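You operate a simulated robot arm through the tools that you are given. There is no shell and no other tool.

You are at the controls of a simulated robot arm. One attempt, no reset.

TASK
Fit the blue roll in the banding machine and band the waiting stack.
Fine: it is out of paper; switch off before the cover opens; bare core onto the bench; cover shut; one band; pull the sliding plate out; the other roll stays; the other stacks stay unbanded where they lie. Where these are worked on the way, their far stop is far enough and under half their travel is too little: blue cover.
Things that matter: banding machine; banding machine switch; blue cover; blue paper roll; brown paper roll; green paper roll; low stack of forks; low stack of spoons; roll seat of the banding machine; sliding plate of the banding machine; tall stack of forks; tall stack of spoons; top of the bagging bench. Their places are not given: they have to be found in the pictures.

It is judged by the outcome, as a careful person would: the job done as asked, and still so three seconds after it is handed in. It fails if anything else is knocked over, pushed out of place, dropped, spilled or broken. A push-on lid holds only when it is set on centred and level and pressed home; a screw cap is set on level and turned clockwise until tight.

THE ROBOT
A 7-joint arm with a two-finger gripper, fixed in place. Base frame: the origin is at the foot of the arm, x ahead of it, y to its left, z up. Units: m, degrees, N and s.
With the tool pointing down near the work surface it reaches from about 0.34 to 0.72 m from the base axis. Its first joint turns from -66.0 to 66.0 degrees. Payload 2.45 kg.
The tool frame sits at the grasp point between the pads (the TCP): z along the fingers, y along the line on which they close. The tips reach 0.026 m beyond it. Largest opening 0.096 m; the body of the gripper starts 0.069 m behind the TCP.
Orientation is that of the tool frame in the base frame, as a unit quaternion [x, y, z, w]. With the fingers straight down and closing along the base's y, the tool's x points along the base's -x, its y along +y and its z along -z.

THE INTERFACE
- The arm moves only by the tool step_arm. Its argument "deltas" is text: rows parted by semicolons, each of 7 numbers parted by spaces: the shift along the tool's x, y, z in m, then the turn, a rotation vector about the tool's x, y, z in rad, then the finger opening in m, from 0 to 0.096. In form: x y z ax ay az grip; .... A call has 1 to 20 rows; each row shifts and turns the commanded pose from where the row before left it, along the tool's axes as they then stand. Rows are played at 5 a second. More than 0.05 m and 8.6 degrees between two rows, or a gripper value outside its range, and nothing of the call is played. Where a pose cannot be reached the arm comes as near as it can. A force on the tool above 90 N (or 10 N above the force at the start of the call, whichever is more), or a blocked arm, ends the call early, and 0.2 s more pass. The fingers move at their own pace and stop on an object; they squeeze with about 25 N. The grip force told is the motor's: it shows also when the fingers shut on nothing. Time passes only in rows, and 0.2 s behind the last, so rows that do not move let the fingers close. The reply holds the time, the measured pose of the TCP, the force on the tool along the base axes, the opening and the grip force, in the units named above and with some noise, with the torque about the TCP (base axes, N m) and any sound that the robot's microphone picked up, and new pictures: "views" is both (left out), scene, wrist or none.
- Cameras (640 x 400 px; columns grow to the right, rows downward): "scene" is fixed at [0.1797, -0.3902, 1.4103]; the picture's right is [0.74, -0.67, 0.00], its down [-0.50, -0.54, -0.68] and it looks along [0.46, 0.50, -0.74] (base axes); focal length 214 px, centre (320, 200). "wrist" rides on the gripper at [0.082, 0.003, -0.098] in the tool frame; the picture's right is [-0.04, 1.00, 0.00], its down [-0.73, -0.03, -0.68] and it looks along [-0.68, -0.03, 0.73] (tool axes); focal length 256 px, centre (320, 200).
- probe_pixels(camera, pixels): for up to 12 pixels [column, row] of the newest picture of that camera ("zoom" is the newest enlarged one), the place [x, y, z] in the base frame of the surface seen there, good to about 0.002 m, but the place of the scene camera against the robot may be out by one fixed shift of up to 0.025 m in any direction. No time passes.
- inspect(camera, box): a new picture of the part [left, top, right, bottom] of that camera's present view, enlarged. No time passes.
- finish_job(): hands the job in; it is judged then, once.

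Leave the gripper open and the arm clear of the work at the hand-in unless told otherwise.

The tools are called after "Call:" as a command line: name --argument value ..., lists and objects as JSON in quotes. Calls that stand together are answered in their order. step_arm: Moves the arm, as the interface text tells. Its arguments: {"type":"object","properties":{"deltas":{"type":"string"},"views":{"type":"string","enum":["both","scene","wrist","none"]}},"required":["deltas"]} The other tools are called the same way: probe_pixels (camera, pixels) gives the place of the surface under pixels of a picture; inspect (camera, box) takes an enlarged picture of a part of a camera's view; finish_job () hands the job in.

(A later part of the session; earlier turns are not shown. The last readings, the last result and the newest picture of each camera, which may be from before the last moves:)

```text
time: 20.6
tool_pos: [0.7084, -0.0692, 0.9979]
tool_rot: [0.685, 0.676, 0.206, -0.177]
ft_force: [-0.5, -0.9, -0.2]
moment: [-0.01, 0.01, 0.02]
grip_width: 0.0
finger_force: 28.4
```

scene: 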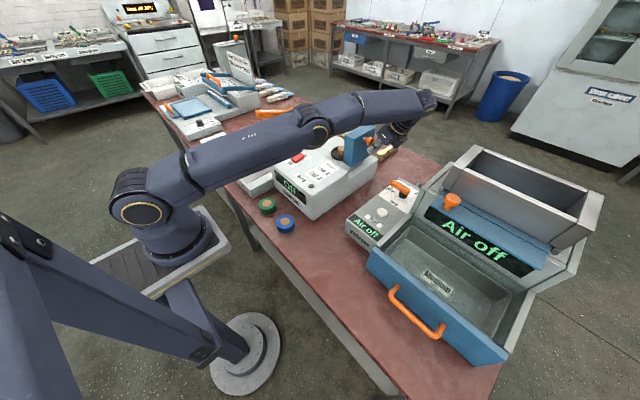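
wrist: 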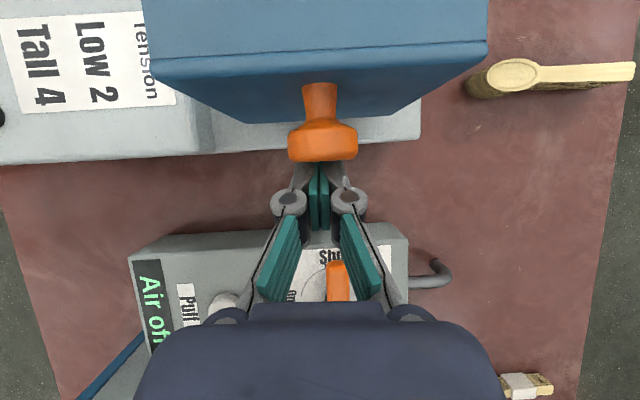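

The fingers slipped off: the knob is at its far stop and the cover stays open on its own. Back away up and to −y, then straighten.

Call:
step_arm --deltas "-0.02 0 -0.01 0 0 0 0; -0.01 0 -0.03 0 0 0 0; 0 -0.01 -0.03 0 -0.1 0 0; 0 -0.02 -0.03 0 -0.14 0 0; 0 -0.03 -0.02 0 -0.14 0 0; 0 -0.03 0 0 -0.14 0 0; 0 0 0 0 -0.036 0 0.05"

Call:
inspect --camera "scene" --box '[270, 100, 420, 210]'

```text
time: 22.2
tool_pos: [0.6042, -0.1472, 1.0871]
tool_rot: [0.716, 0.698, 0.011, 0.018]
ft_force: [-0.5, -0.9, 0.3]
moment: [0.04, 0.01, -0.01]
grip_width: 0.0341
finger_force: 0.0
out of reach, approached as far as the arm can: row 1, 2
```

scene: 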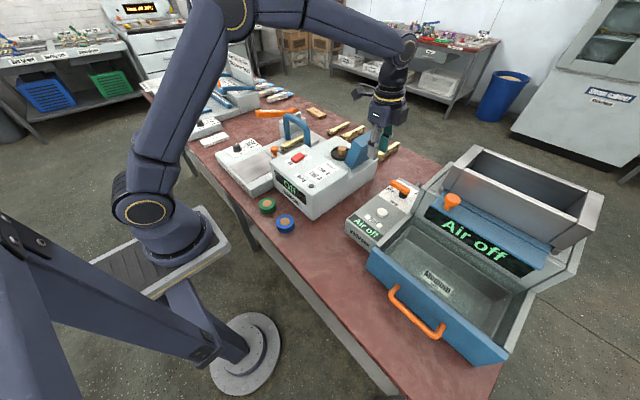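
wrist: 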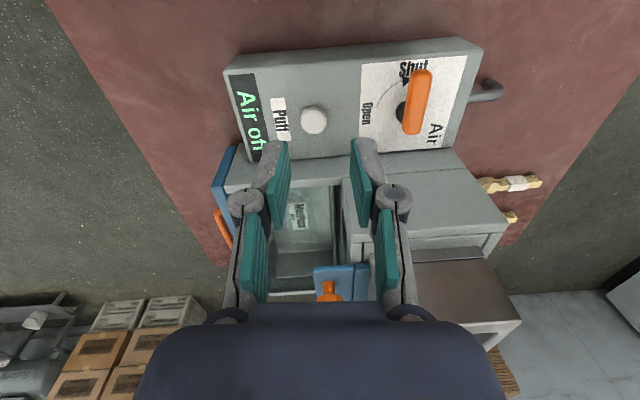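

```text
3.64 times, centred on (345, 155) of scene
```

zoom: 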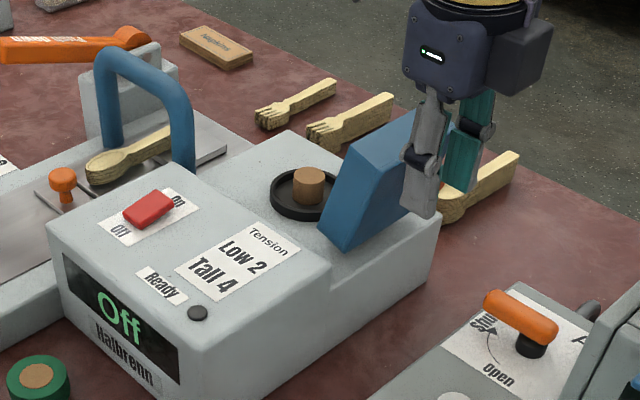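

The cover stands open; in the seat (a black ring) sits the bare brown core. I'll level the hand and move around at safe height to look into the seat from the left.

Call:
step_arm --deltas "0 0 -0.005 0.041 0.01 -0.0255 0.06; 0.045 0 0 0 0 0 0.06; 0.045 0.01 0 0 0 0 0.06; 0.045 0.01 0 0 0 0 0.06; 0.045 0.01 0 0 0 0 0.06; 0.045 0.01 0 0 0 0 0.06; 0.045 0.01 0 0 0 0 0.06; 0.04 0.01 0 0 0 0 0.06; 0 0 0 0 0 0 0.06"

```text
time: 24.2
tool_pos: [0.666, 0.1636, 1.0914]
tool_rot: [0.707, 0.707, 0.001, -0.001]
ft_force: [-0.2, -1.3, 0.8]
moment: [-0.01, 0.02, 0.03]
grip_width: 0.0599
finger_force: 0.0
```

scene: 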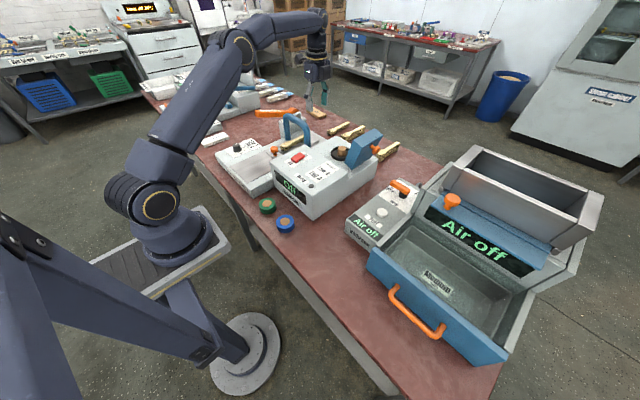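
wrist: 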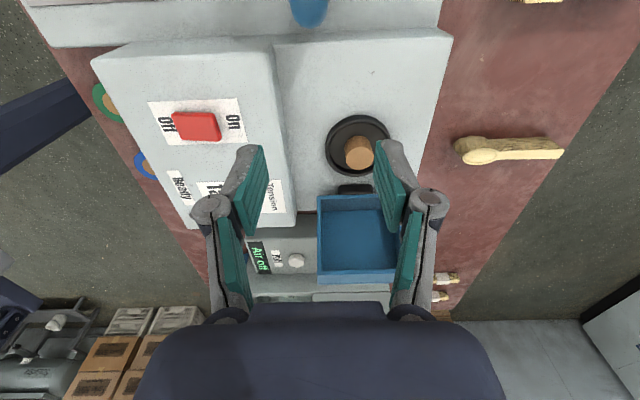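

Clear view of the seat and core at around (357,150). Enlarge and measure.

Call:
inspect --camera "wrist" --box '[300, 95, 420, 195]'

Call:
probe_pixels --camera "wrist" --pixels '[[362, 157], [348, 155], [374, 153], [360, 168], [357, 138], [352, 141], [340, 130], [358, 116], [327, 150], [388, 135], [355, 176], [345, 188]]'

Call:
probe_pixels --camera "wrist" --pixels '[[318, 198], [360, 230], [355, 205], [355, 272], [322, 240], [322, 270], [300, 100], [357, 125], [370, 128], [335, 165], [330, 140], [340, 145]]'

```text
4.00 times, centred on (360, 145) of wrist
```

zoom: 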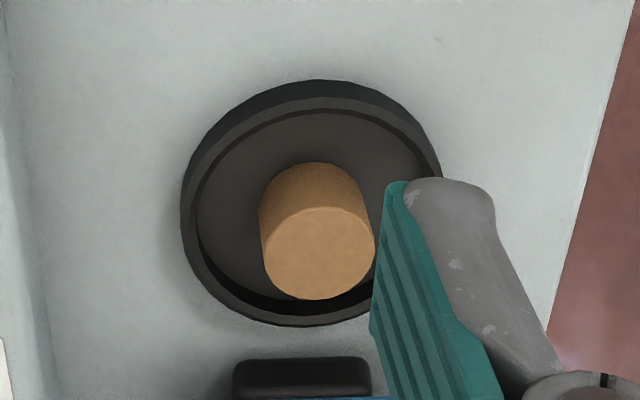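

```text
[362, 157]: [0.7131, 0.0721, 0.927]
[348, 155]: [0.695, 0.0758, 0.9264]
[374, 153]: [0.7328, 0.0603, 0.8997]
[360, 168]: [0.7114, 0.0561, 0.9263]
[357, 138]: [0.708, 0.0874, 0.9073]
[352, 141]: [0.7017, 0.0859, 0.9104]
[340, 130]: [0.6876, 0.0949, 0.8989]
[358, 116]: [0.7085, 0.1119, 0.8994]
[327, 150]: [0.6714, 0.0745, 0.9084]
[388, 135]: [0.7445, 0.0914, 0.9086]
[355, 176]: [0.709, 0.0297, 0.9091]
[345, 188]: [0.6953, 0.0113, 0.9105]
```

```text
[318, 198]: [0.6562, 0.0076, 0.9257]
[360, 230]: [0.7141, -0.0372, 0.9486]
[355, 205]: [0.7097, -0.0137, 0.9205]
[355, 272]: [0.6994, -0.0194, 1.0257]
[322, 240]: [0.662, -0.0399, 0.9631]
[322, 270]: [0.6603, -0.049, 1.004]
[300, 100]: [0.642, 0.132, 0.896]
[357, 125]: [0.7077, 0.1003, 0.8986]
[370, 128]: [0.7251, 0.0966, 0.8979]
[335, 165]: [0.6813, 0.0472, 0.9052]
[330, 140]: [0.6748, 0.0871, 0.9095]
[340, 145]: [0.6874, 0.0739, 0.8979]
```

Core: centre (0.7105, 0.0705), dia ≈0.028, top 0.927; seat floor 0.898, rim 0.909, ring centre the same. Checking where a clear bench spot is for the bare core, to the right of the blue roll.

Call:
probe_pixels --camera "scene" --pixels '[[310, 240], [320, 250], [330, 240], [346, 228], [352, 243], [300, 250], [290, 245], [310, 217], [278, 195], [330, 225], [286, 221], [268, 205]]'

Call:
inspect --camera "scene" --box '[240, 180, 400, 280]'

```text
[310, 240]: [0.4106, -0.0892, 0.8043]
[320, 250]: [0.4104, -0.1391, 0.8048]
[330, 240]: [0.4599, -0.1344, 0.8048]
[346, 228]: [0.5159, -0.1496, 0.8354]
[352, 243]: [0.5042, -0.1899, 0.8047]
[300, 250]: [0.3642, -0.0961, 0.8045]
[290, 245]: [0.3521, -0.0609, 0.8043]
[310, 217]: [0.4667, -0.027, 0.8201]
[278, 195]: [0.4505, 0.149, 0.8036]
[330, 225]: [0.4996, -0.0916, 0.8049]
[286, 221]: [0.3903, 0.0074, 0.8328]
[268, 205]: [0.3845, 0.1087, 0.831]
```

```text
4.00 times, centred on (320, 230) of scene
```

zoom: 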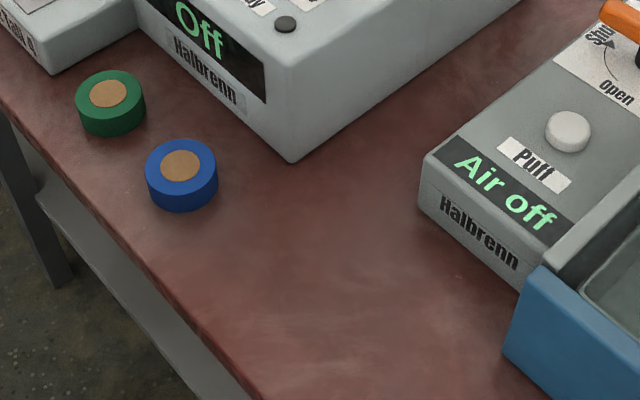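

A clear spot is around (0.40, −0.11). Now go over the core: fingers 0.06 apart, first to z≈0.99.

Call:
step_arm --deltas "-0.03 0.012 0.02 0 0 0 0.055; -0.03 0.012 0.02 0 0 0 0.055; -0.033 0.0205 0.02 0 0 0 0.055; 0 0 0.035 0 0 0 0.055; 0 0 0 0 0 0 0.055" --views "wrist"

Call:
inspect --camera "wrist" --box '[220, 80, 420, 240]'

```text
time: 25.4
tool_pos: [0.71, 0.0703, 0.9946]
tool_rot: [0.707, 0.707, 0.001, -0.001]
ft_force: [0.5, 0.2, 0.3]
moment: [-0.02, -0.01, -0.01]
grip_width: 0.055
finger_force: 0.1
```

wrist: 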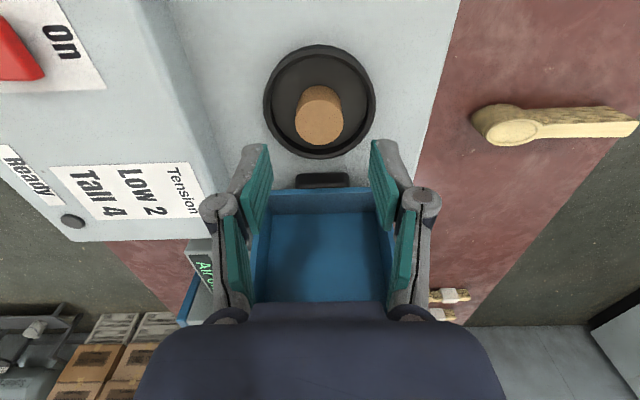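

```text
2.50 times, centred on (320, 160) of wrist
```

zoom: 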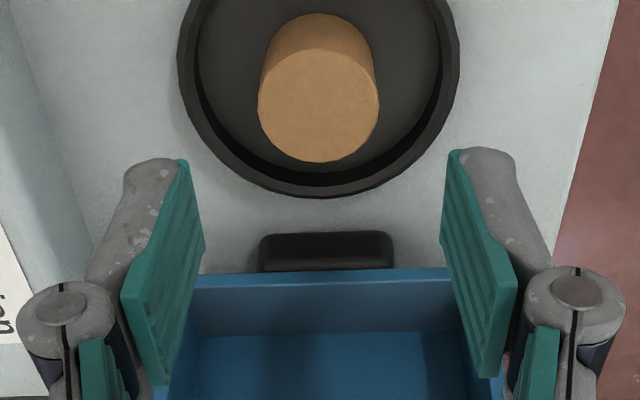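

Core is centred between the fingers. Verify its y and top.

Call:
probe_pixels --camera "zoom" --pixels '[[319, 105], [319, 158], [262, 105], [377, 105], [319, 60], [182, 70], [456, 70], [319, 195], [250, 120]]'

```text
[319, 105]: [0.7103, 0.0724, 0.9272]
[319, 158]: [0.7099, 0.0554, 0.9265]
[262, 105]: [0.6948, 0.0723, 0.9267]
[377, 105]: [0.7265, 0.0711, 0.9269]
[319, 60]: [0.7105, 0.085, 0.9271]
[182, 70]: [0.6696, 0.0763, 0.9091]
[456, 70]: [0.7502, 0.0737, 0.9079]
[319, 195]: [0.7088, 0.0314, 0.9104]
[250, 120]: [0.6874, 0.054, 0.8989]
```

Descend to z≈0.937 (tips 0.911, above the ring's rim) and close on the core.

Call:
step_arm --deltas "0 0 0.03 0 0 0 0.055; 0 0 0.027 0 0 0 0.055; 0 0 0 0 0 0 0.055; 0 0 0 0 0 0 0.03; 0 0 0 0 0 0 0.02; 0 0 0 0 0 0 0.02; 0 0 0 0 0 0 0.02" --views "wrist"

```text
time: 27.0
tool_pos: [0.7084, 0.0728, 0.9371]
tool_rot: [0.707, 0.707, 0.001, -0.001]
ft_force: [-0.4, 0.0, -0.5]
moment: [0.0, 0.01, -0.01]
grip_width: 0.0324
finger_force: 25.1
```

wrist: 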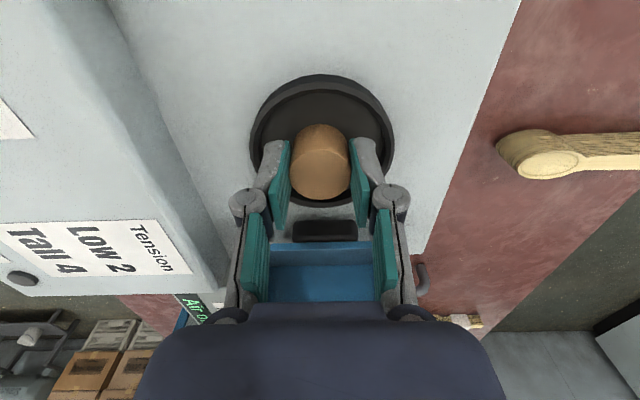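

Core gripped (width 0.032). Lift straight up and check it comes free.

Call:
step_arm --deltas "0 0 -0.02 0 0 0 0.02; 0 0 -0.03 0 0 0 0.02; 0 -0.01 -0.04 0 0 0 0.02; 0 -0.02 -0.04 0 0 0 0.02; 0 -0.03 -0.02 0 0 0 0.02; 0 0 0 0 0 0 0.02"

```text
time: 28.4
tool_pos: [0.6477, 0.0678, 1.0864]
tool_rot: [0.707, 0.707, 0.001, -0.002]
ft_force: [-0.1, 0.1, 0.0]
moment: [-0.03, 0.0, -0.01]
grip_width: 0.032
finger_force: 24.9
```

scene: 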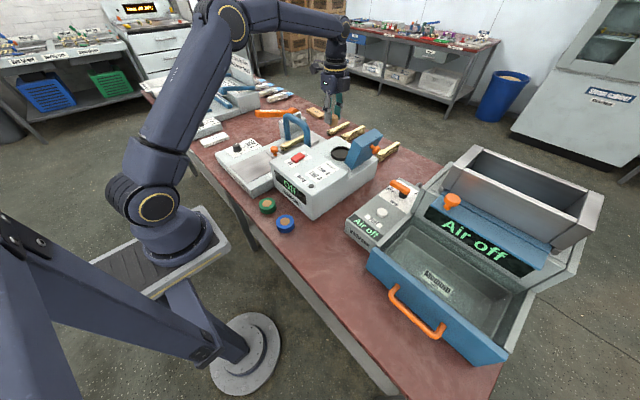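
wrist: 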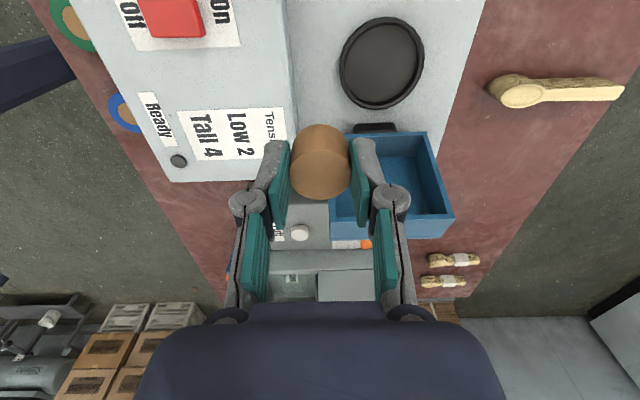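

Core is out; the seat dish is empty. Quick measurement of the dish (for the roll), then on to the bench spot.

Call:
inspect --camera "wrist" --box '[320, 0, 440, 120]'

Call:
probe_pixels --camera "wrist" --pixels '[[383, 62], [340, 65], [345, 68], [423, 57], [416, 57], [385, 18], [385, 28], [380, 109], [381, 100], [360, 40], [400, 85]]'

Call:
step_arm --deltas "-0.02 -0.04 0 0 0 0 0.02; -0.03 -0.04 0 0 0 0 0.02; -0.03 -0.04 0 0 0 0 0.02; -0.03 -0.04 0 0 0 0 0.02; -0.03 -0.04 0 0 0 0 0.02; -0.03 -0.04 0 0 0 0 0.02; -0.01 -0.008 0.04 0 0 0 0.02; 0 0 0.045 0 0 0 0.02; 0 0 0.045 0 0 0 0.02; 0 0 0.045 0 0 0 0.02; 0 0 0 0 0 0 0.02" --views "both"

```text
3.33 times, centred on (380, 60) of wrist
```

zoom: 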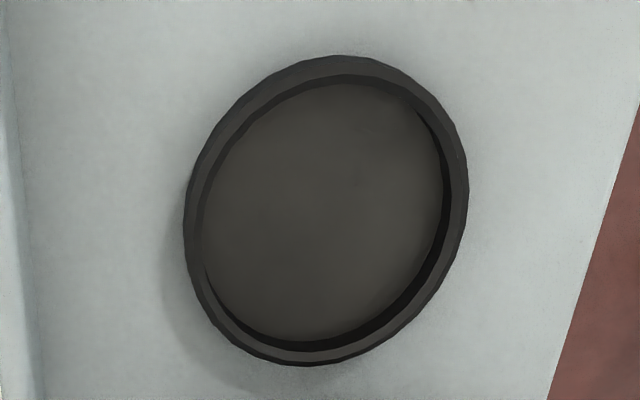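

```text
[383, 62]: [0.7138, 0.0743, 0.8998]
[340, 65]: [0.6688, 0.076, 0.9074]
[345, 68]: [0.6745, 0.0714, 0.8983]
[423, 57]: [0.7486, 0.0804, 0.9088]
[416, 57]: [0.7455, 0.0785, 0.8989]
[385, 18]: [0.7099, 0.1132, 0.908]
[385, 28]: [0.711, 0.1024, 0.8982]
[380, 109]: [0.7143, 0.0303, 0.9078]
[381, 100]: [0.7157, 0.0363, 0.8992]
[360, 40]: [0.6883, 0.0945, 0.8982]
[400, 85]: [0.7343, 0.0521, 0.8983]
```

```text
time: 30.8
tool_pos: [0.401, -0.1098, 0.9122]
tool_rot: [0.707, 0.707, 0.002, -0.001]
ft_force: [-0.2, 0.2, -0.3]
moment: [0.0, -0.01, -0.03]
grip_width: 0.0322
finger_force: 24.9
```

scene: 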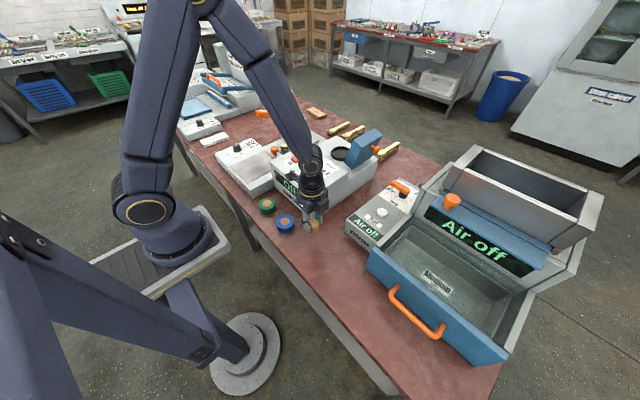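
wrist: 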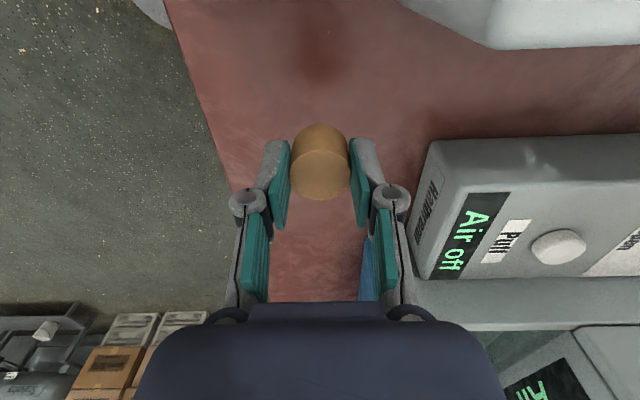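

Above clear bench. Lower the core to just touching (TCP ≈0.840).

Call:
step_arm --deltas "0 0 0.03 0 0 0 0.02; 0 0 0.025 0 0 0 0.02; 0 0 0.012 0 0 0 0.02; 0 0 0.005 0 0 0 0.02; 0 0 0 0 0 0 0.02" --views "wrist"

```text
time: 32.0
tool_pos: [0.4, -0.1099, 0.8406]
tool_rot: [0.707, 0.707, 0.002, -0.001]
ft_force: [0.4, 0.3, -0.5]
moment: [0.02, -0.01, 0.01]
grip_width: 0.0321
finger_force: 25.0
```

wrist: 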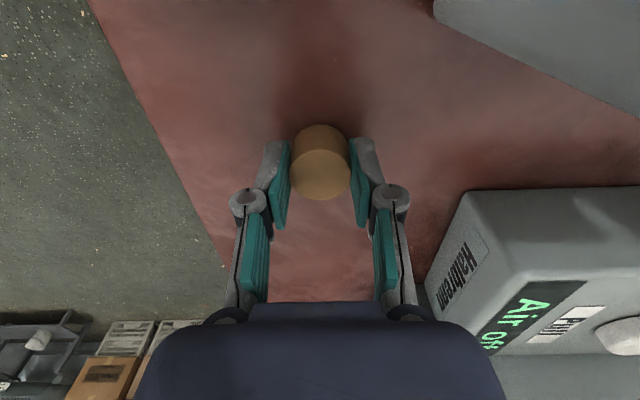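

Not quite touching; lower in 1 mm steps until force shows.

Call:
step_arm --deltas "0 0 0.001 0 0 0 0.02; 0 0 0.001 0 0 0 0.02; 0 0 0 0 0 0 0.02" --views "none"

```text
time: 32.8
tool_pos: [0.3987, -0.1109, 0.8401]
tool_rot: [0.707, 0.707, 0.001, -0.001]
ft_force: [-0.1, 0.4, -0.7]
moment: [-0.02, -0.01, 0.01]
grip_width: 0.0322
finger_force: 25.3
```

Call:
step_arm --deltas "0 0 0.0015 0 0 0 0.02; 0 0 0.001 0 0 0 0.02; 0 0 0 0 0 0 0.02" --views "none"

```text
time: 33.6
tool_pos: [0.401, -0.1108, 0.8355]
tool_rot: [0.707, 0.707, 0.002, 0.0]
ft_force: [-0.9, -0.6, 3.0]
moment: [-0.06, 0.01, 0.03]
grip_width: 0.032
finger_force: 24.1
```

Contact (3 N). Open and rise.

Call:
step_arm --deltas "0 0 0 0 0 0 0.04; 0 0 0 0 0 0 0.055; 0 0 0 0 0 0 0.06; 0 0 -0.02 0 0 0 0.06; 0 0 -0.04 0 0 0 0.06; 0 0 -0.05 0 0 0 0.06; 0 0 0 0 0 0 0.06"

```text
time: 35.2
tool_pos: [0.3985, -0.1097, 0.9461]
tool_rot: [0.707, 0.707, 0.001, -0.001]
ft_force: [0.0, 0.0, -0.2]
moment: [0.0, 0.0, 0.0]
grip_width: 0.0599
finger_force: 0.0
```

scene: 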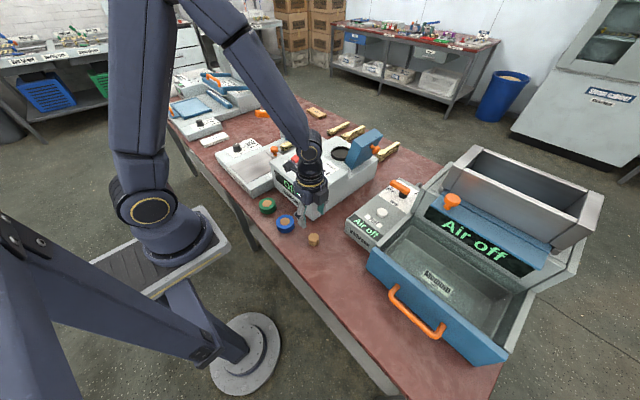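
wrist: 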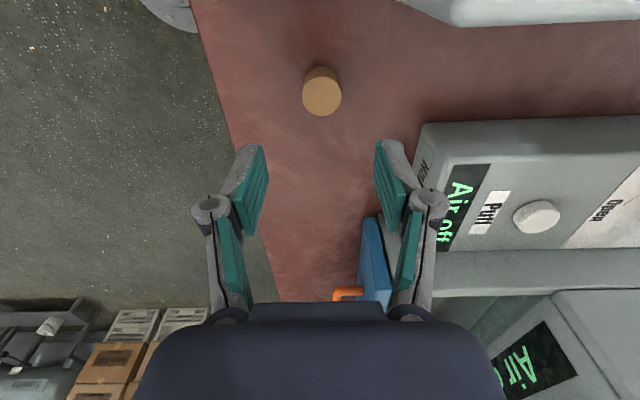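

The core stands upright on the bench. Now over the blue roll, fingers 0.07 apart, still at z 0.946.

Call:
step_arm --deltas "0.04 -0.009 0 0 0 0 0.07; 0.04 -0.009 0 0 0 0 0.07; 0.034 -0.008 0 0 0 0 0.07; 0 0 0 0 0 0 0.07" --views "wrist"

Call:
inspect --camera "wrist" --box '[220, 20, 460, 220]'

```text
time: 36.2
tool_pos: [0.3704, 0.0021, 0.9456]
tool_rot: [0.707, 0.707, 0.002, 0.0]
ft_force: [0.2, 0.2, 0.4]
moment: [0.03, -0.01, 0.01]
grip_width: 0.0701
finger_force: 0.1
```

wrist: 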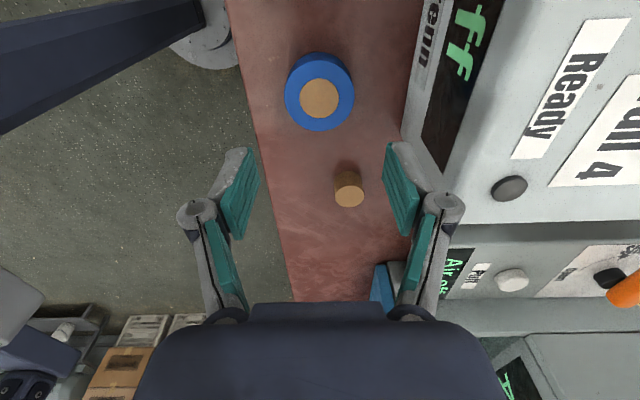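

```text
2.00 times, centred on (340, 120) of wrist
```

zoom: 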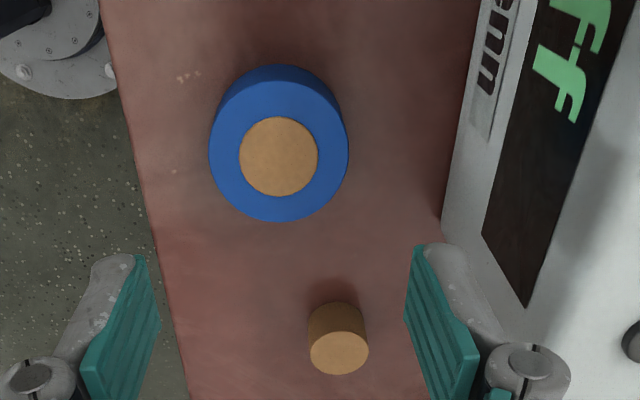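

Call:
probe_pixels --camera "zoom" --pixels '[[278, 156], [212, 148], [347, 152], [278, 218], [278, 100], [240, 156], [317, 156], [278, 72], [448, 220], [490, 200], [530, 300], [150, 150]]'

```text
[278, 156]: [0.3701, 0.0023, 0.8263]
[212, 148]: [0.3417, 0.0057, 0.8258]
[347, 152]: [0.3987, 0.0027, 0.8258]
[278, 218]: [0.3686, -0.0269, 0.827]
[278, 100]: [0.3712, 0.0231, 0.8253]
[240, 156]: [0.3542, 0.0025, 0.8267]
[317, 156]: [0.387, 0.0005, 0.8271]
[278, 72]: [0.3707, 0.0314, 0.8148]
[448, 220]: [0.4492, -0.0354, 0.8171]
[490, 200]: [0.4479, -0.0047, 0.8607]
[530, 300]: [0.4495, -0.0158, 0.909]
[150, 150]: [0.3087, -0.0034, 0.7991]
```

Blue roll: centre (0.370, 0.0015), dia 0.057, top 0.827. The machine's front is at x 0.4485, so there's room. Descend to TCP z≈0.840 (tips 0.814) so the tips will later stay above the dish rim, and close.

Call:
step_arm --deltas "0 0 0.045 0 0 0 0.07; 0 0 0.04 0 0 0 0.07; 0 0 0.0205 0 0 0 0.07; 0 0 0 0 0 0 0.07; 0 0 0 0 0 0 0.06; 0 0 0 0 0 0 0.045; 0 0 0 0 0 0 0.045; 0 0 0 0 0 0 0.045" --views "both"

```text
time: 38.0
tool_pos: [0.3722, 0.002, 0.8405]
tool_rot: [0.707, 0.707, 0.001, -0.001]
ft_force: [0.4, -0.4, 0.4]
moment: [0.03, 0.01, 0.0]
grip_width: 0.0584
finger_force: 25.2
```

scene: 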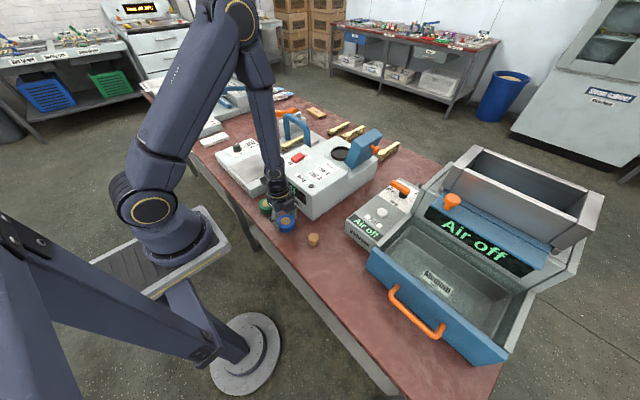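
wrist: 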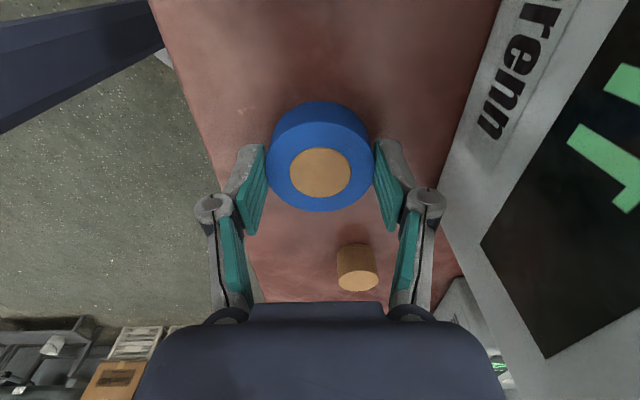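

Gripped (0.058). Lift and carry at height over the housing towards the seat.

Call:
step_arm --deltas "0 0 -0.02 0 0 0 0.045; 0 0 -0.045 0 0 0 0.045; 0 0 -0.045 0 0 0 0.045; 0 0 -0.045 0 0 0 0.045; 0 0 -0.045 0 0 0 0.045; 0 0 -0.04 0 0 0 0.045; 0.015 0.045 0 0 0 0 0.045; 0.015 0.045 0 0 0 0 0.045; 0.015 0.045 0 0 0 0 0.045; 0.015 0.045 0 0 0 0 0.045; 0.007 0.045 0 0 0 0 0.045; 0 0.045 0 0 0 0 0.045; 0 0.04 0 0 0 0 0.045; 0 0 0 0 0 0 0.045" --views "both"

```text
time: 41.0
tool_pos: [0.6857, 0.0707, 1.0834]
tool_rot: [0.707, 0.708, 0.001, -0.002]
ft_force: [0.2, -0.4, -1.0]
moment: [-0.02, 0.01, -0.03]
grip_width: 0.0584
finger_force: 24.9
```

scene: 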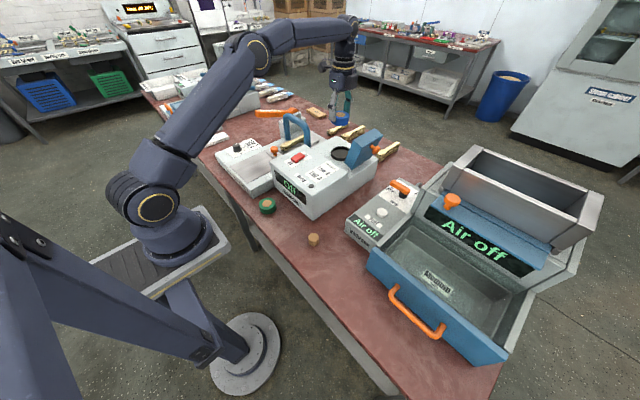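
wrist: 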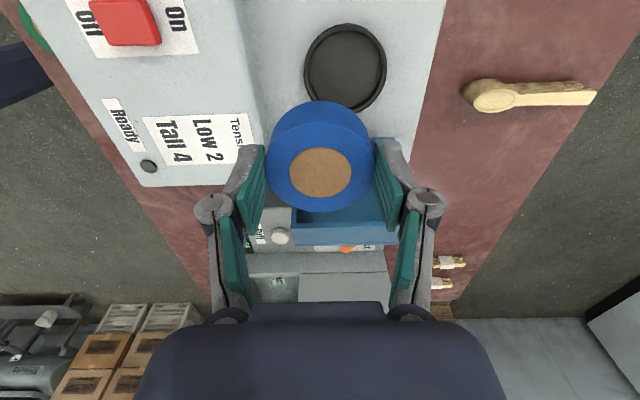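

Over the machine. Down to z≈0.99 while shifting to x 0.710, then look.

Call:
step_arm --deltas "0 0.01 0.03 0 0 0 0.045; 0 0.0145 0.03 0 0 0 0.045; 0 0 0.03 0 0 0 0.045; 0 0 0 0 0 0 0.045; 0 0 0 0 0 0 0.045" --views "wrist"

Call:
inspect --camera "wrist" --box '[220, 40, 420, 240]'

```text
time: 42.2
tool_pos: [0.7077, 0.0726, 0.9918]
tool_rot: [0.707, 0.707, 0.001, -0.002]
ft_force: [-0.7, -0.1, -0.6]
moment: [0.0, -0.02, -0.02]
grip_width: 0.0583
finger_force: 24.9
```

wrist: 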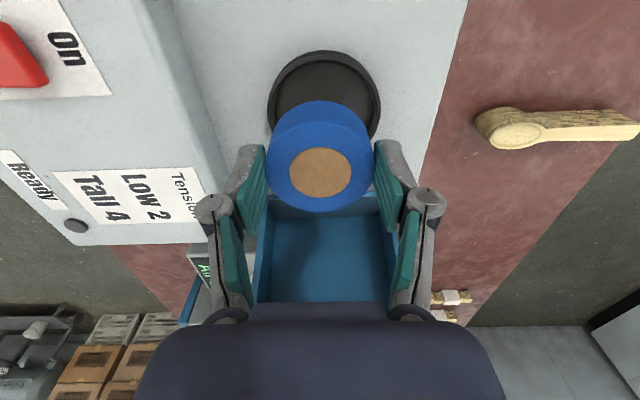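

```text
2.00 times, centred on (320, 140) of wrist
```

zoom: 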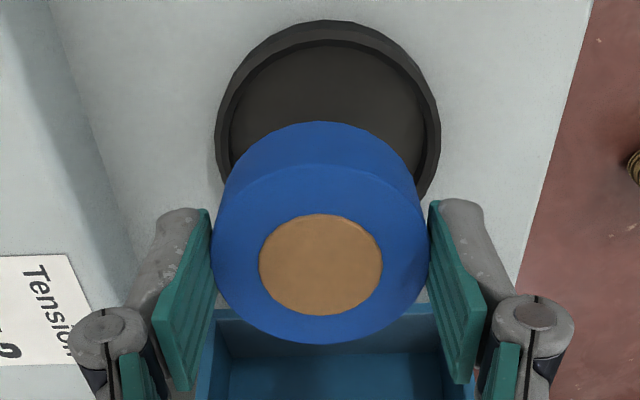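

Call:
probe_pixels --camera "zoom" --pixels '[[320, 263], [218, 255], [425, 255], [320, 340], [320, 175], [262, 263], [380, 263], [217, 130], [438, 130], [328, 22], [230, 130], [424, 120]]'

```text
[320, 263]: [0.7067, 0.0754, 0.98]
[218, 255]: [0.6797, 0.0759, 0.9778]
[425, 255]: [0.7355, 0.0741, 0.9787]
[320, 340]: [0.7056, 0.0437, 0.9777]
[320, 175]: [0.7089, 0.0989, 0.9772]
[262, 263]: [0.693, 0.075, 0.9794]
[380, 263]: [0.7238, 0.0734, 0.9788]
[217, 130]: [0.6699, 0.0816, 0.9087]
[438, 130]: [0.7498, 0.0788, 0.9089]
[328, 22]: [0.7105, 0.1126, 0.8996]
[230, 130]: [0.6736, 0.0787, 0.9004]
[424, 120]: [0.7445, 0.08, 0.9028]
```

Roll centre (0.7076, 0.072); dish centre (0.7098, 0.0705). Correct by +2 mm x, −1.5 mm y, and lower to just above the floor.

Call:
step_arm --deltas "-0.0015 0.002 0.01 0 0 0 0.045; 0 0 0.02 0 0 0 0.045; 0 0 0.014 0 0 0 0.045; 0 0 0.005 0 0 0 0.045; 0 0 0 0 0 0 0.045" --views "wrist"

Call:
inspect --camera "wrist" --box '[220, 40, 420, 240]'

```text
time: 43.4
tool_pos: [0.7107, 0.0706, 0.9421]
tool_rot: [0.707, 0.707, 0.001, -0.001]
ft_force: [0.0, 0.9, -1.2]
moment: [-0.03, -0.03, 0.01]
grip_width: 0.0582
finger_force: 25.2
```

wrist: 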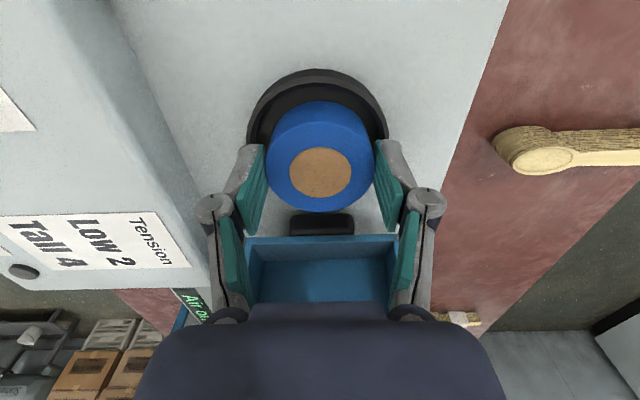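

```text
2.00 times, centred on (320, 140) of wrist
```

zoom: 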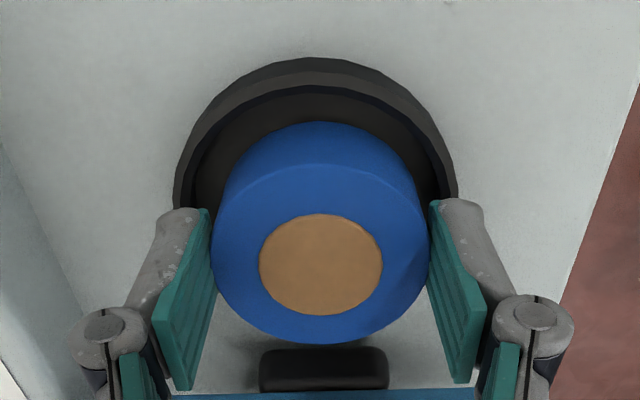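

Lower in small steps until contact.

Call:
step_arm --deltas "0 0 0.002 0 0 0 0.045; 0 0 0.001 0 0 0 0.045; 0 0 0 0 0 0 0.045" --views "none"

```text
time: 44.2
tool_pos: [0.711, 0.0695, 0.9394]
tool_rot: [0.708, 0.707, 0.002, -0.001]
ft_force: [0.1, -0.2, 2.0]
moment: [0.02, 0.03, -0.01]
grip_width: 0.0583
finger_force: 25.2
```

Call:
step_arm --deltas "0 0 0.001 0 0 0 0.045; 0 0 0 0 0 0 0.045" --views "none"

```text
time: 44.8
tool_pos: [0.7112, 0.0689, 0.9385]
tool_rot: [0.707, 0.707, 0.002, 0.0]
ft_force: [-2.0, 2.0, 8.6]
moment: [0.07, 0.11, -0.01]
grip_width: 0.0584
finger_force: 24.9
```

Seated with 8.6 N. Open the fingers and rise straight up.

Call:
step_arm --deltas "0 0 0 0 0 0 0.062; 0 0 0 0 0 0 0.072; 0 0 0 0 0 0 0.075; 0 0 -0.02 0 0 0 0.075; 0 0 -0.04 0 0 0 0.075; 0.03 -0.01 -0.03 0 0 0 0.075; 0.03 -0.02 -0.03 0 0 0 0.075; 0.03 -0.02 0 0 0 0 0.075; 0 0 0 0 0 0 0.075" --views "both"

Call:
inspect --camera "wrist" --box '[280, 60, 440, 200]'

```text
time: 46.8
tool_pos: [0.6595, 0.1603, 1.0591]
tool_rot: [0.708, 0.707, 0.001, -0.001]
ft_force: [-0.8, 0.0, -0.3]
moment: [-0.03, 0.02, 0.0]
grip_width: 0.0745
finger_force: 0.1
```

scene: 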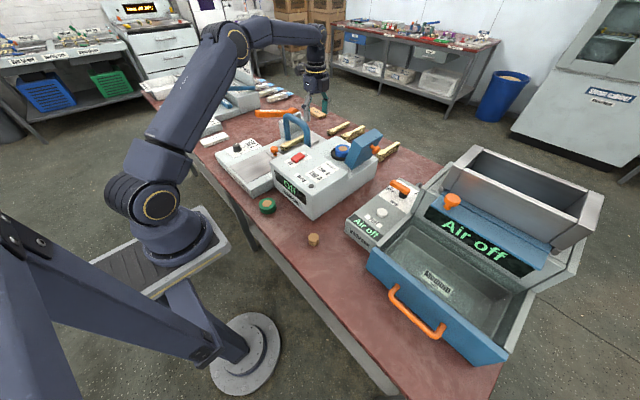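
wrist: 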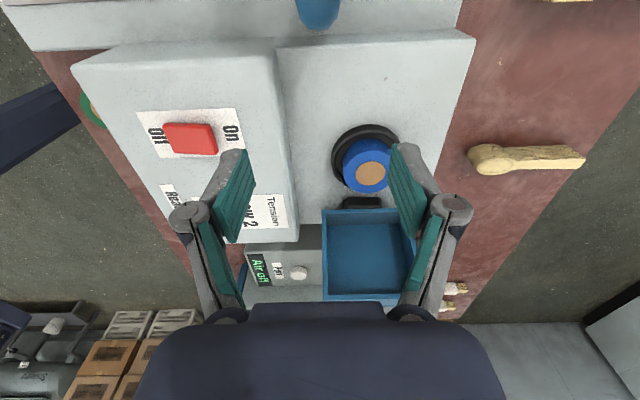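

```text
2.86 times, centred on (360, 130) of wrist
```

zoom: 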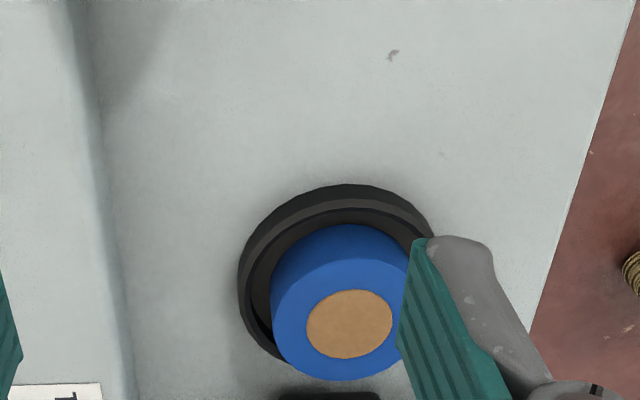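

Blue roll sits in the dish. Check it's level and centred.

Call:
probe_pixels --camera "zoom" --pixels '[[348, 325], [350, 372], [282, 325], [395, 320], [350, 275], [345, 205], [245, 290]]'

Call:
inspect --camera "scene" --box '[290, 110, 400, 190]'

```text
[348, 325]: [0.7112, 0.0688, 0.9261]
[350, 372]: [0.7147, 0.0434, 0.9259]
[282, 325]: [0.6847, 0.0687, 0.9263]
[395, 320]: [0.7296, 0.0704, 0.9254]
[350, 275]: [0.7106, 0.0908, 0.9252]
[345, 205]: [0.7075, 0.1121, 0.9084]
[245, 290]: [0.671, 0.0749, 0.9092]
```

```text
5.00 times, centred on (345, 150) of scene
```

zoom: 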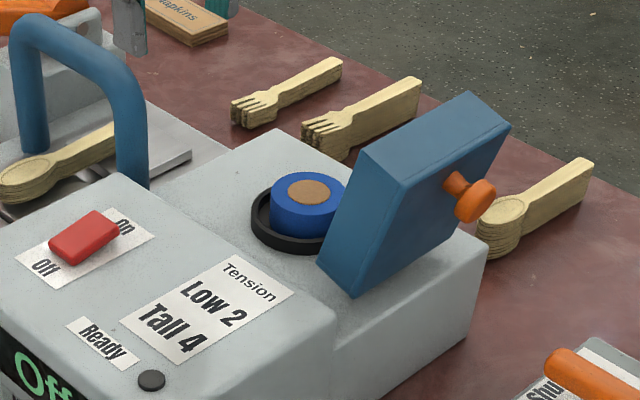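

Roll is level (top 0.926), centred at about (0.711, 0.070). Now measure the knob of the opened cover in the scene zoom, with the roll as a reference for the scene offset.

Call:
probe_pixels --camera "zoom" --pixels '[[313, 190], [278, 194], [475, 200], [462, 196], [490, 200], [475, 183], [470, 220], [452, 183], [405, 192], [468, 95], [508, 130], [352, 295]]'

```text
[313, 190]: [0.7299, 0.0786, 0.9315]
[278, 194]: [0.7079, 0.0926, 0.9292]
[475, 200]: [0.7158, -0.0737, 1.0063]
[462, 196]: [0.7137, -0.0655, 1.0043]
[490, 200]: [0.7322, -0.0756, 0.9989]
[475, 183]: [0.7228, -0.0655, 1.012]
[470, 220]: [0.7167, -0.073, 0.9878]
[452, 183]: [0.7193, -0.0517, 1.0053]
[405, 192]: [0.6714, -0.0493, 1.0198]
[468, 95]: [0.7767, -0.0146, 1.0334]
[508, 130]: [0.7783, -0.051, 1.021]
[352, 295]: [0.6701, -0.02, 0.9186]
```

The roll is in. Now close the cover: I'll go around at safe height to the −y side of the open cover, tilt the hand about 17°, and look at the knob (expected near (0.7095, −0.071, 0.99)).

Call:
step_arm --deltas "0 0 -0.035 0 0 0 0.055; -0.043 -0.008 0 0 0 0 0.055; -0.043 -0.008 0 0 0 0 0.055; -0.043 -0.008 0 0 0 0 0.055; -0.043 -0.008 0 0 0 0 0.055; -0.043 -0.008 0 0 0 0 0.055; -0.043 -0.008 0 0 0 0 0.055; -0.038 -0.008 0 0 0 0 0.055; 0 0 0 0 0.1 0 0.055; 0 0 0 0 0.1 0 0.055; 0 0 0 0 0.1 0 0.055; 0 0 0 0 0 0 0.055" --views "wrist"

```text
time: 49.4
tool_pos: [0.6036, -0.1368, 1.0931]
tool_rot: [0.698, 0.7, 0.107, -0.107]
ft_force: [-0.9, -0.5, 0.2]
moment: [-0.02, 0.02, 0.01]
grip_width: 0.0553
finger_force: 0.1
```

wrist: 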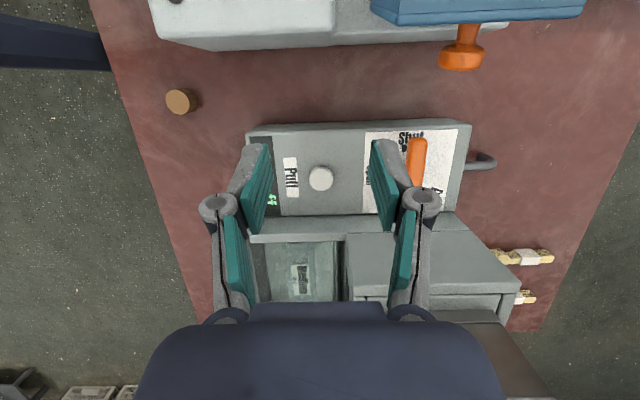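

The knob is visible at (461,55). Measure it with the accurate wrist camera.

Call:
inspect --camera "wrist" --box '[360, 0, 600, 120]'

Call:
probe_pixels --camera "wrist" --pixels '[[461, 60], [461, 50], [441, 55], [481, 55], [461, 44], [467, 32], [398, 16], [580, 12], [372, 5], [470, 16]]'

```text
2.67 times, centred on (480, 60) of wrist
```

zoom: 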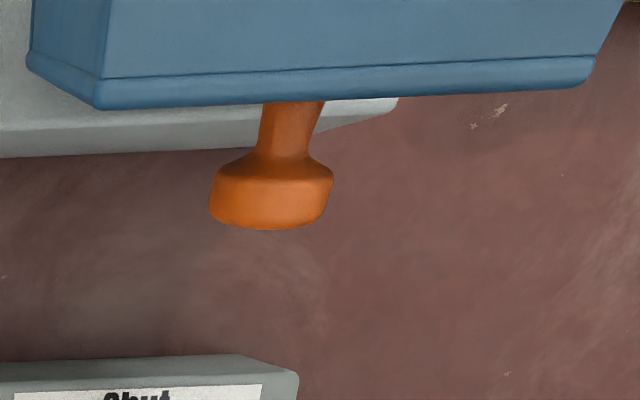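

```text
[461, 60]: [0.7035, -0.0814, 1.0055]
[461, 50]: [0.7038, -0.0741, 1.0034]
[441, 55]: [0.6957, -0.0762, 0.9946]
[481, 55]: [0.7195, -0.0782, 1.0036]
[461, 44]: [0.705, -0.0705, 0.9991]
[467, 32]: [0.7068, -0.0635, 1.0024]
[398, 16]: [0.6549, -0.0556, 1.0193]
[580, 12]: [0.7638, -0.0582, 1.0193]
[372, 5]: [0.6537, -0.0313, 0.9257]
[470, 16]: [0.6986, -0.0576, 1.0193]
```

Knob head centre ≈ (0.7085, −0.076, 0.992). Approach from the −y side at z≈1.0, fingers straddling it in x.

Call:
step_arm --deltas "-0.0035 0.0288 0.0244 0 0 0 0.055; -0.0035 0.0288 0.0244 0 0 0 0.055; -0.0034 0.0288 0.0245 0 0 0 0.055; 0.0035 0.0185 0.0225 0 0 0 0.055; 0 0 0 0 0 0 0.055" --views "wrist"

Call:
probe_pixels --camera "wrist" --pixels '[[320, 130], [320, 120], [320, 110], [320, 140], [300, 120], [340, 120]]'

```text
time: 50.6
tool_pos: [0.7016, -0.1141, 0.9998]
tool_rot: [0.699, 0.699, 0.107, -0.107]
ft_force: [0.7, 0.7, 0.0]
moment: [-0.01, -0.01, 0.02]
grip_width: 0.0549
finger_force: 0.0
out of reach, approached as far as the arm can: row 4
```

wrist: 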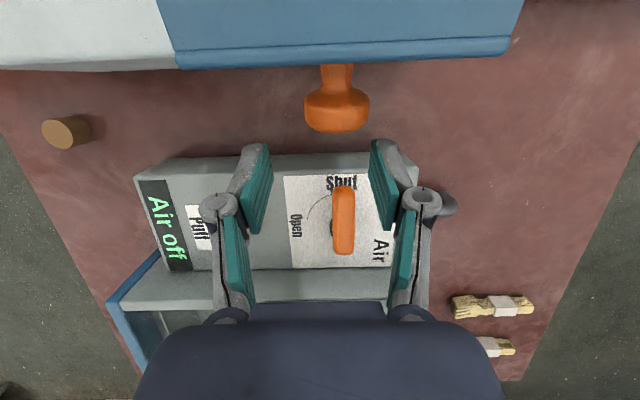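

```text
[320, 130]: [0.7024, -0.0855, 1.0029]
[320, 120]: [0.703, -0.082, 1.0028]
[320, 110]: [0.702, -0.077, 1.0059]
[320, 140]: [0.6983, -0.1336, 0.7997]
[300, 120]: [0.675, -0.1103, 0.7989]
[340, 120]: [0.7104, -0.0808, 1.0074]
```

Knob is ~7 mm to +x of the finger middle, but inside the opening. Move in +y onto it.

Call:
step_arm --deltas "0.0172 0 0.0053 0 0 0 0.055; 0.0172 0 0.0054 0 0 0 0.055; 0 0 0 0 0 0 0.055" --views "wrist"

Call:
probe_pixels --camera "wrist" --pixels '[[325, 190], [325, 175], [325, 200], [325, 165], [300, 180], [350, 180]]'

```text
time: 51.4
tool_pos: [0.7004, -0.0761, 1.0007]
tool_rot: [0.699, 0.699, 0.107, -0.107]
ft_force: [0.8, -0.2, 0.0]
moment: [0.01, 0.01, 0.02]
grip_width: 0.055
finger_force: 0.0
```

wrist: 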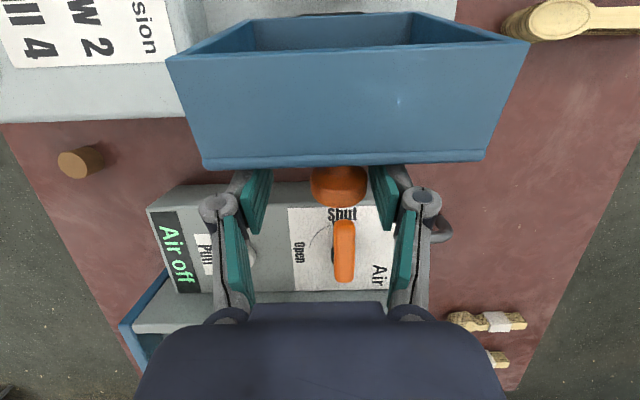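

```text
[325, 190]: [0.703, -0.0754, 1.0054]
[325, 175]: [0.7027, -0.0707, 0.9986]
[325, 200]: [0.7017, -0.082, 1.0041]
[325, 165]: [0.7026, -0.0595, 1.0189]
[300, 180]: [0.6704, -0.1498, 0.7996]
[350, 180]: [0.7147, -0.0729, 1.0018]
```

Shift +x 8 mm and close on the knob.

Call:
step_arm --deltas "0 0.0075 0 0 0 0 0.055; 0 0 0 0 0 0 0.03; 0 0 0 0 0 0 0.01; 0 0 0 0 0 0 0.0; 0 0 0 0 0 0 0.0" --views "wrist"

```text
time: 52.6
tool_pos: [0.7097, -0.0772, 0.9998]
tool_rot: [0.699, 0.699, 0.109, -0.103]
ft_force: [27.5, -1.1, -2.2]
moment: [-0.21, -0.12, 0.02]
grip_width: 0.0284
finger_force: 43.4
```

wrist: 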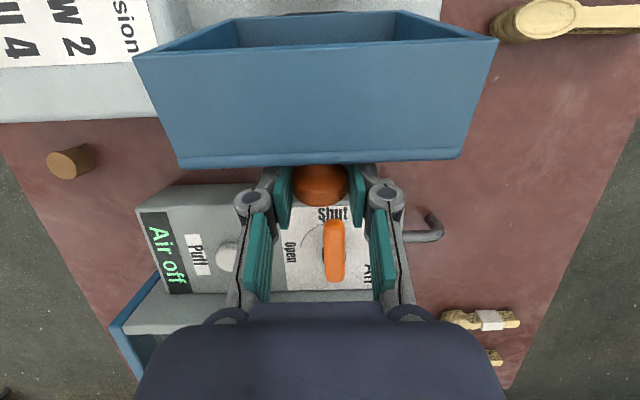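

Gripped. Relax the x offset a little and swing the cover back along the arc (first ~24°).

Call:
step_arm --deltas "0 0.003 0 0 0 0 0; 0.01518 0 -0.00608 0 0 0 0; 0.01583 0 -0.00379 0 0 0 0; 0.01631 0 -0.00164 0 0 0 0" --views "both"

```text
time: 53.6
tool_pos: [0.7087, -0.0395, 1.0228]
tool_rot: [0.7, 0.698, 0.102, -0.11]
ft_force: [-28.3, -11.3, -7.7]
moment: [-1.6, 0.22, -0.06]
grip_width: 0.0284
finger_force: 44.7
```

scene: 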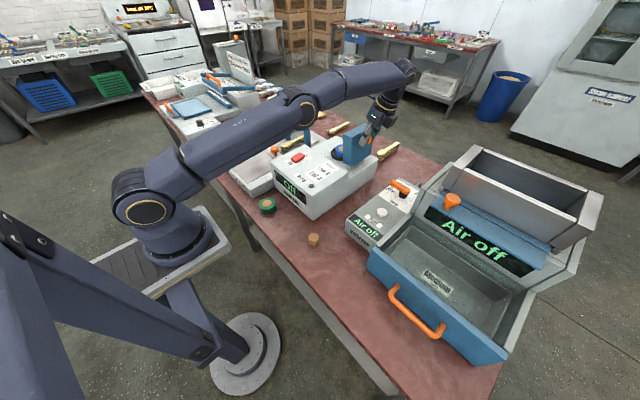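
wrist: 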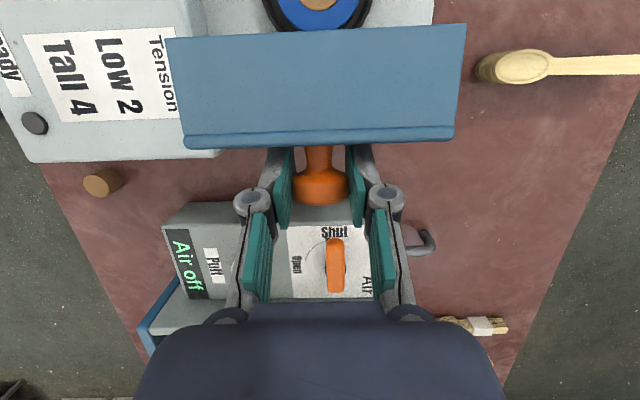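

Cover follows. Continue over the top.

Call:
step_arm --deltas "0.0163 -0.002 0.0008 0 0 0 0; 0.01606 0 0.0029 0 0 0 0; 0.01545 0 0.0052 0 0 0 0; 0.01461 0 0.0072 0 0 0 0" --views "both"

```text
time: 54.6
tool_pos: [0.7092, 0.0286, 1.028]
tool_rot: [0.699, 0.7, 0.107, -0.105]
ft_force: [-5.7, -12.6, -5.0]
moment: [-1.37, 0.03, 0.11]
grip_width: 0.0285
finger_force: 45.2
```

scene: 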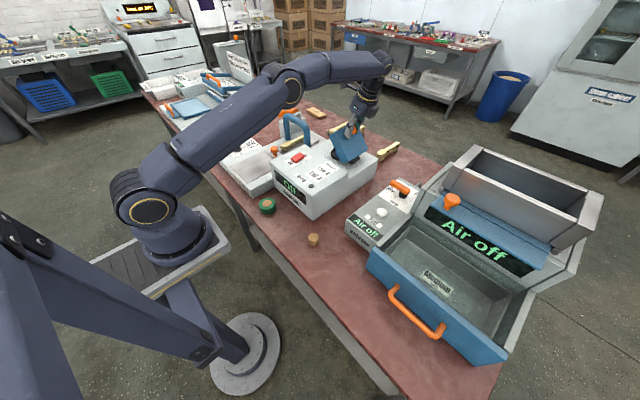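
wrist: 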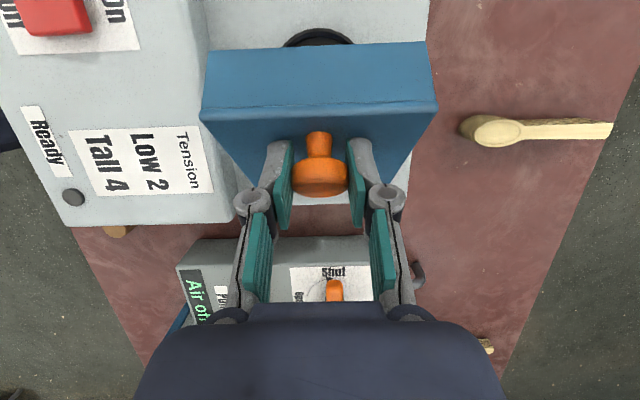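

Working well. Lower it the rest, untilting the hand, short of fully shut by one row.

Call:
step_arm --deltas "0.01389 0 0.00923 0 -0.05 0 0; 0.01302 0 0.01045 0 -0.05 0 0; 0.01197 0 0.0114 0 -0.05 0 0; 0.01095 0 0.01258 0 -0.05 0 0; 0.00981 0 0.01335 0 -0.05 0 0" --views "wrist"

```text
time: 55.8
tool_pos: [0.7093, 0.0985, 0.9827]
tool_rot: [0.706, 0.708, 0.02, -0.019]
ft_force: [-1.1, -5.2, 7.3]
moment: [-1.22, 0.06, 0.12]
grip_width: 0.0283
finger_force: 45.3
```

wrist: 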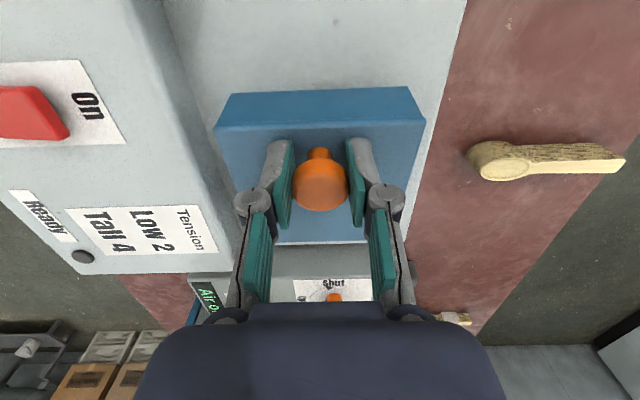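

Last bit down to fully shut.

Call:
step_arm --deltas "0.007 0 0.009 0 -0.03 0 0; 0.0025 0 0.006 0 -0.02 0 0; 0 0 0 0 0 0 0" --views "wrist"

```text
time: 56.6
tool_pos: [0.7096, 0.1089, 0.9691]
tool_rot: [0.707, 0.707, 0.001, -0.001]
ft_force: [-0.6, -8.5, 5.1]
moment: [-1.08, -0.04, -0.04]
grip_width: 0.0283
finger_force: 44.6
```

wrist: 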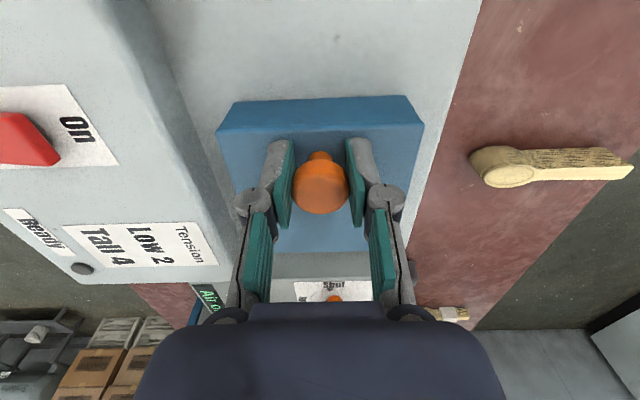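

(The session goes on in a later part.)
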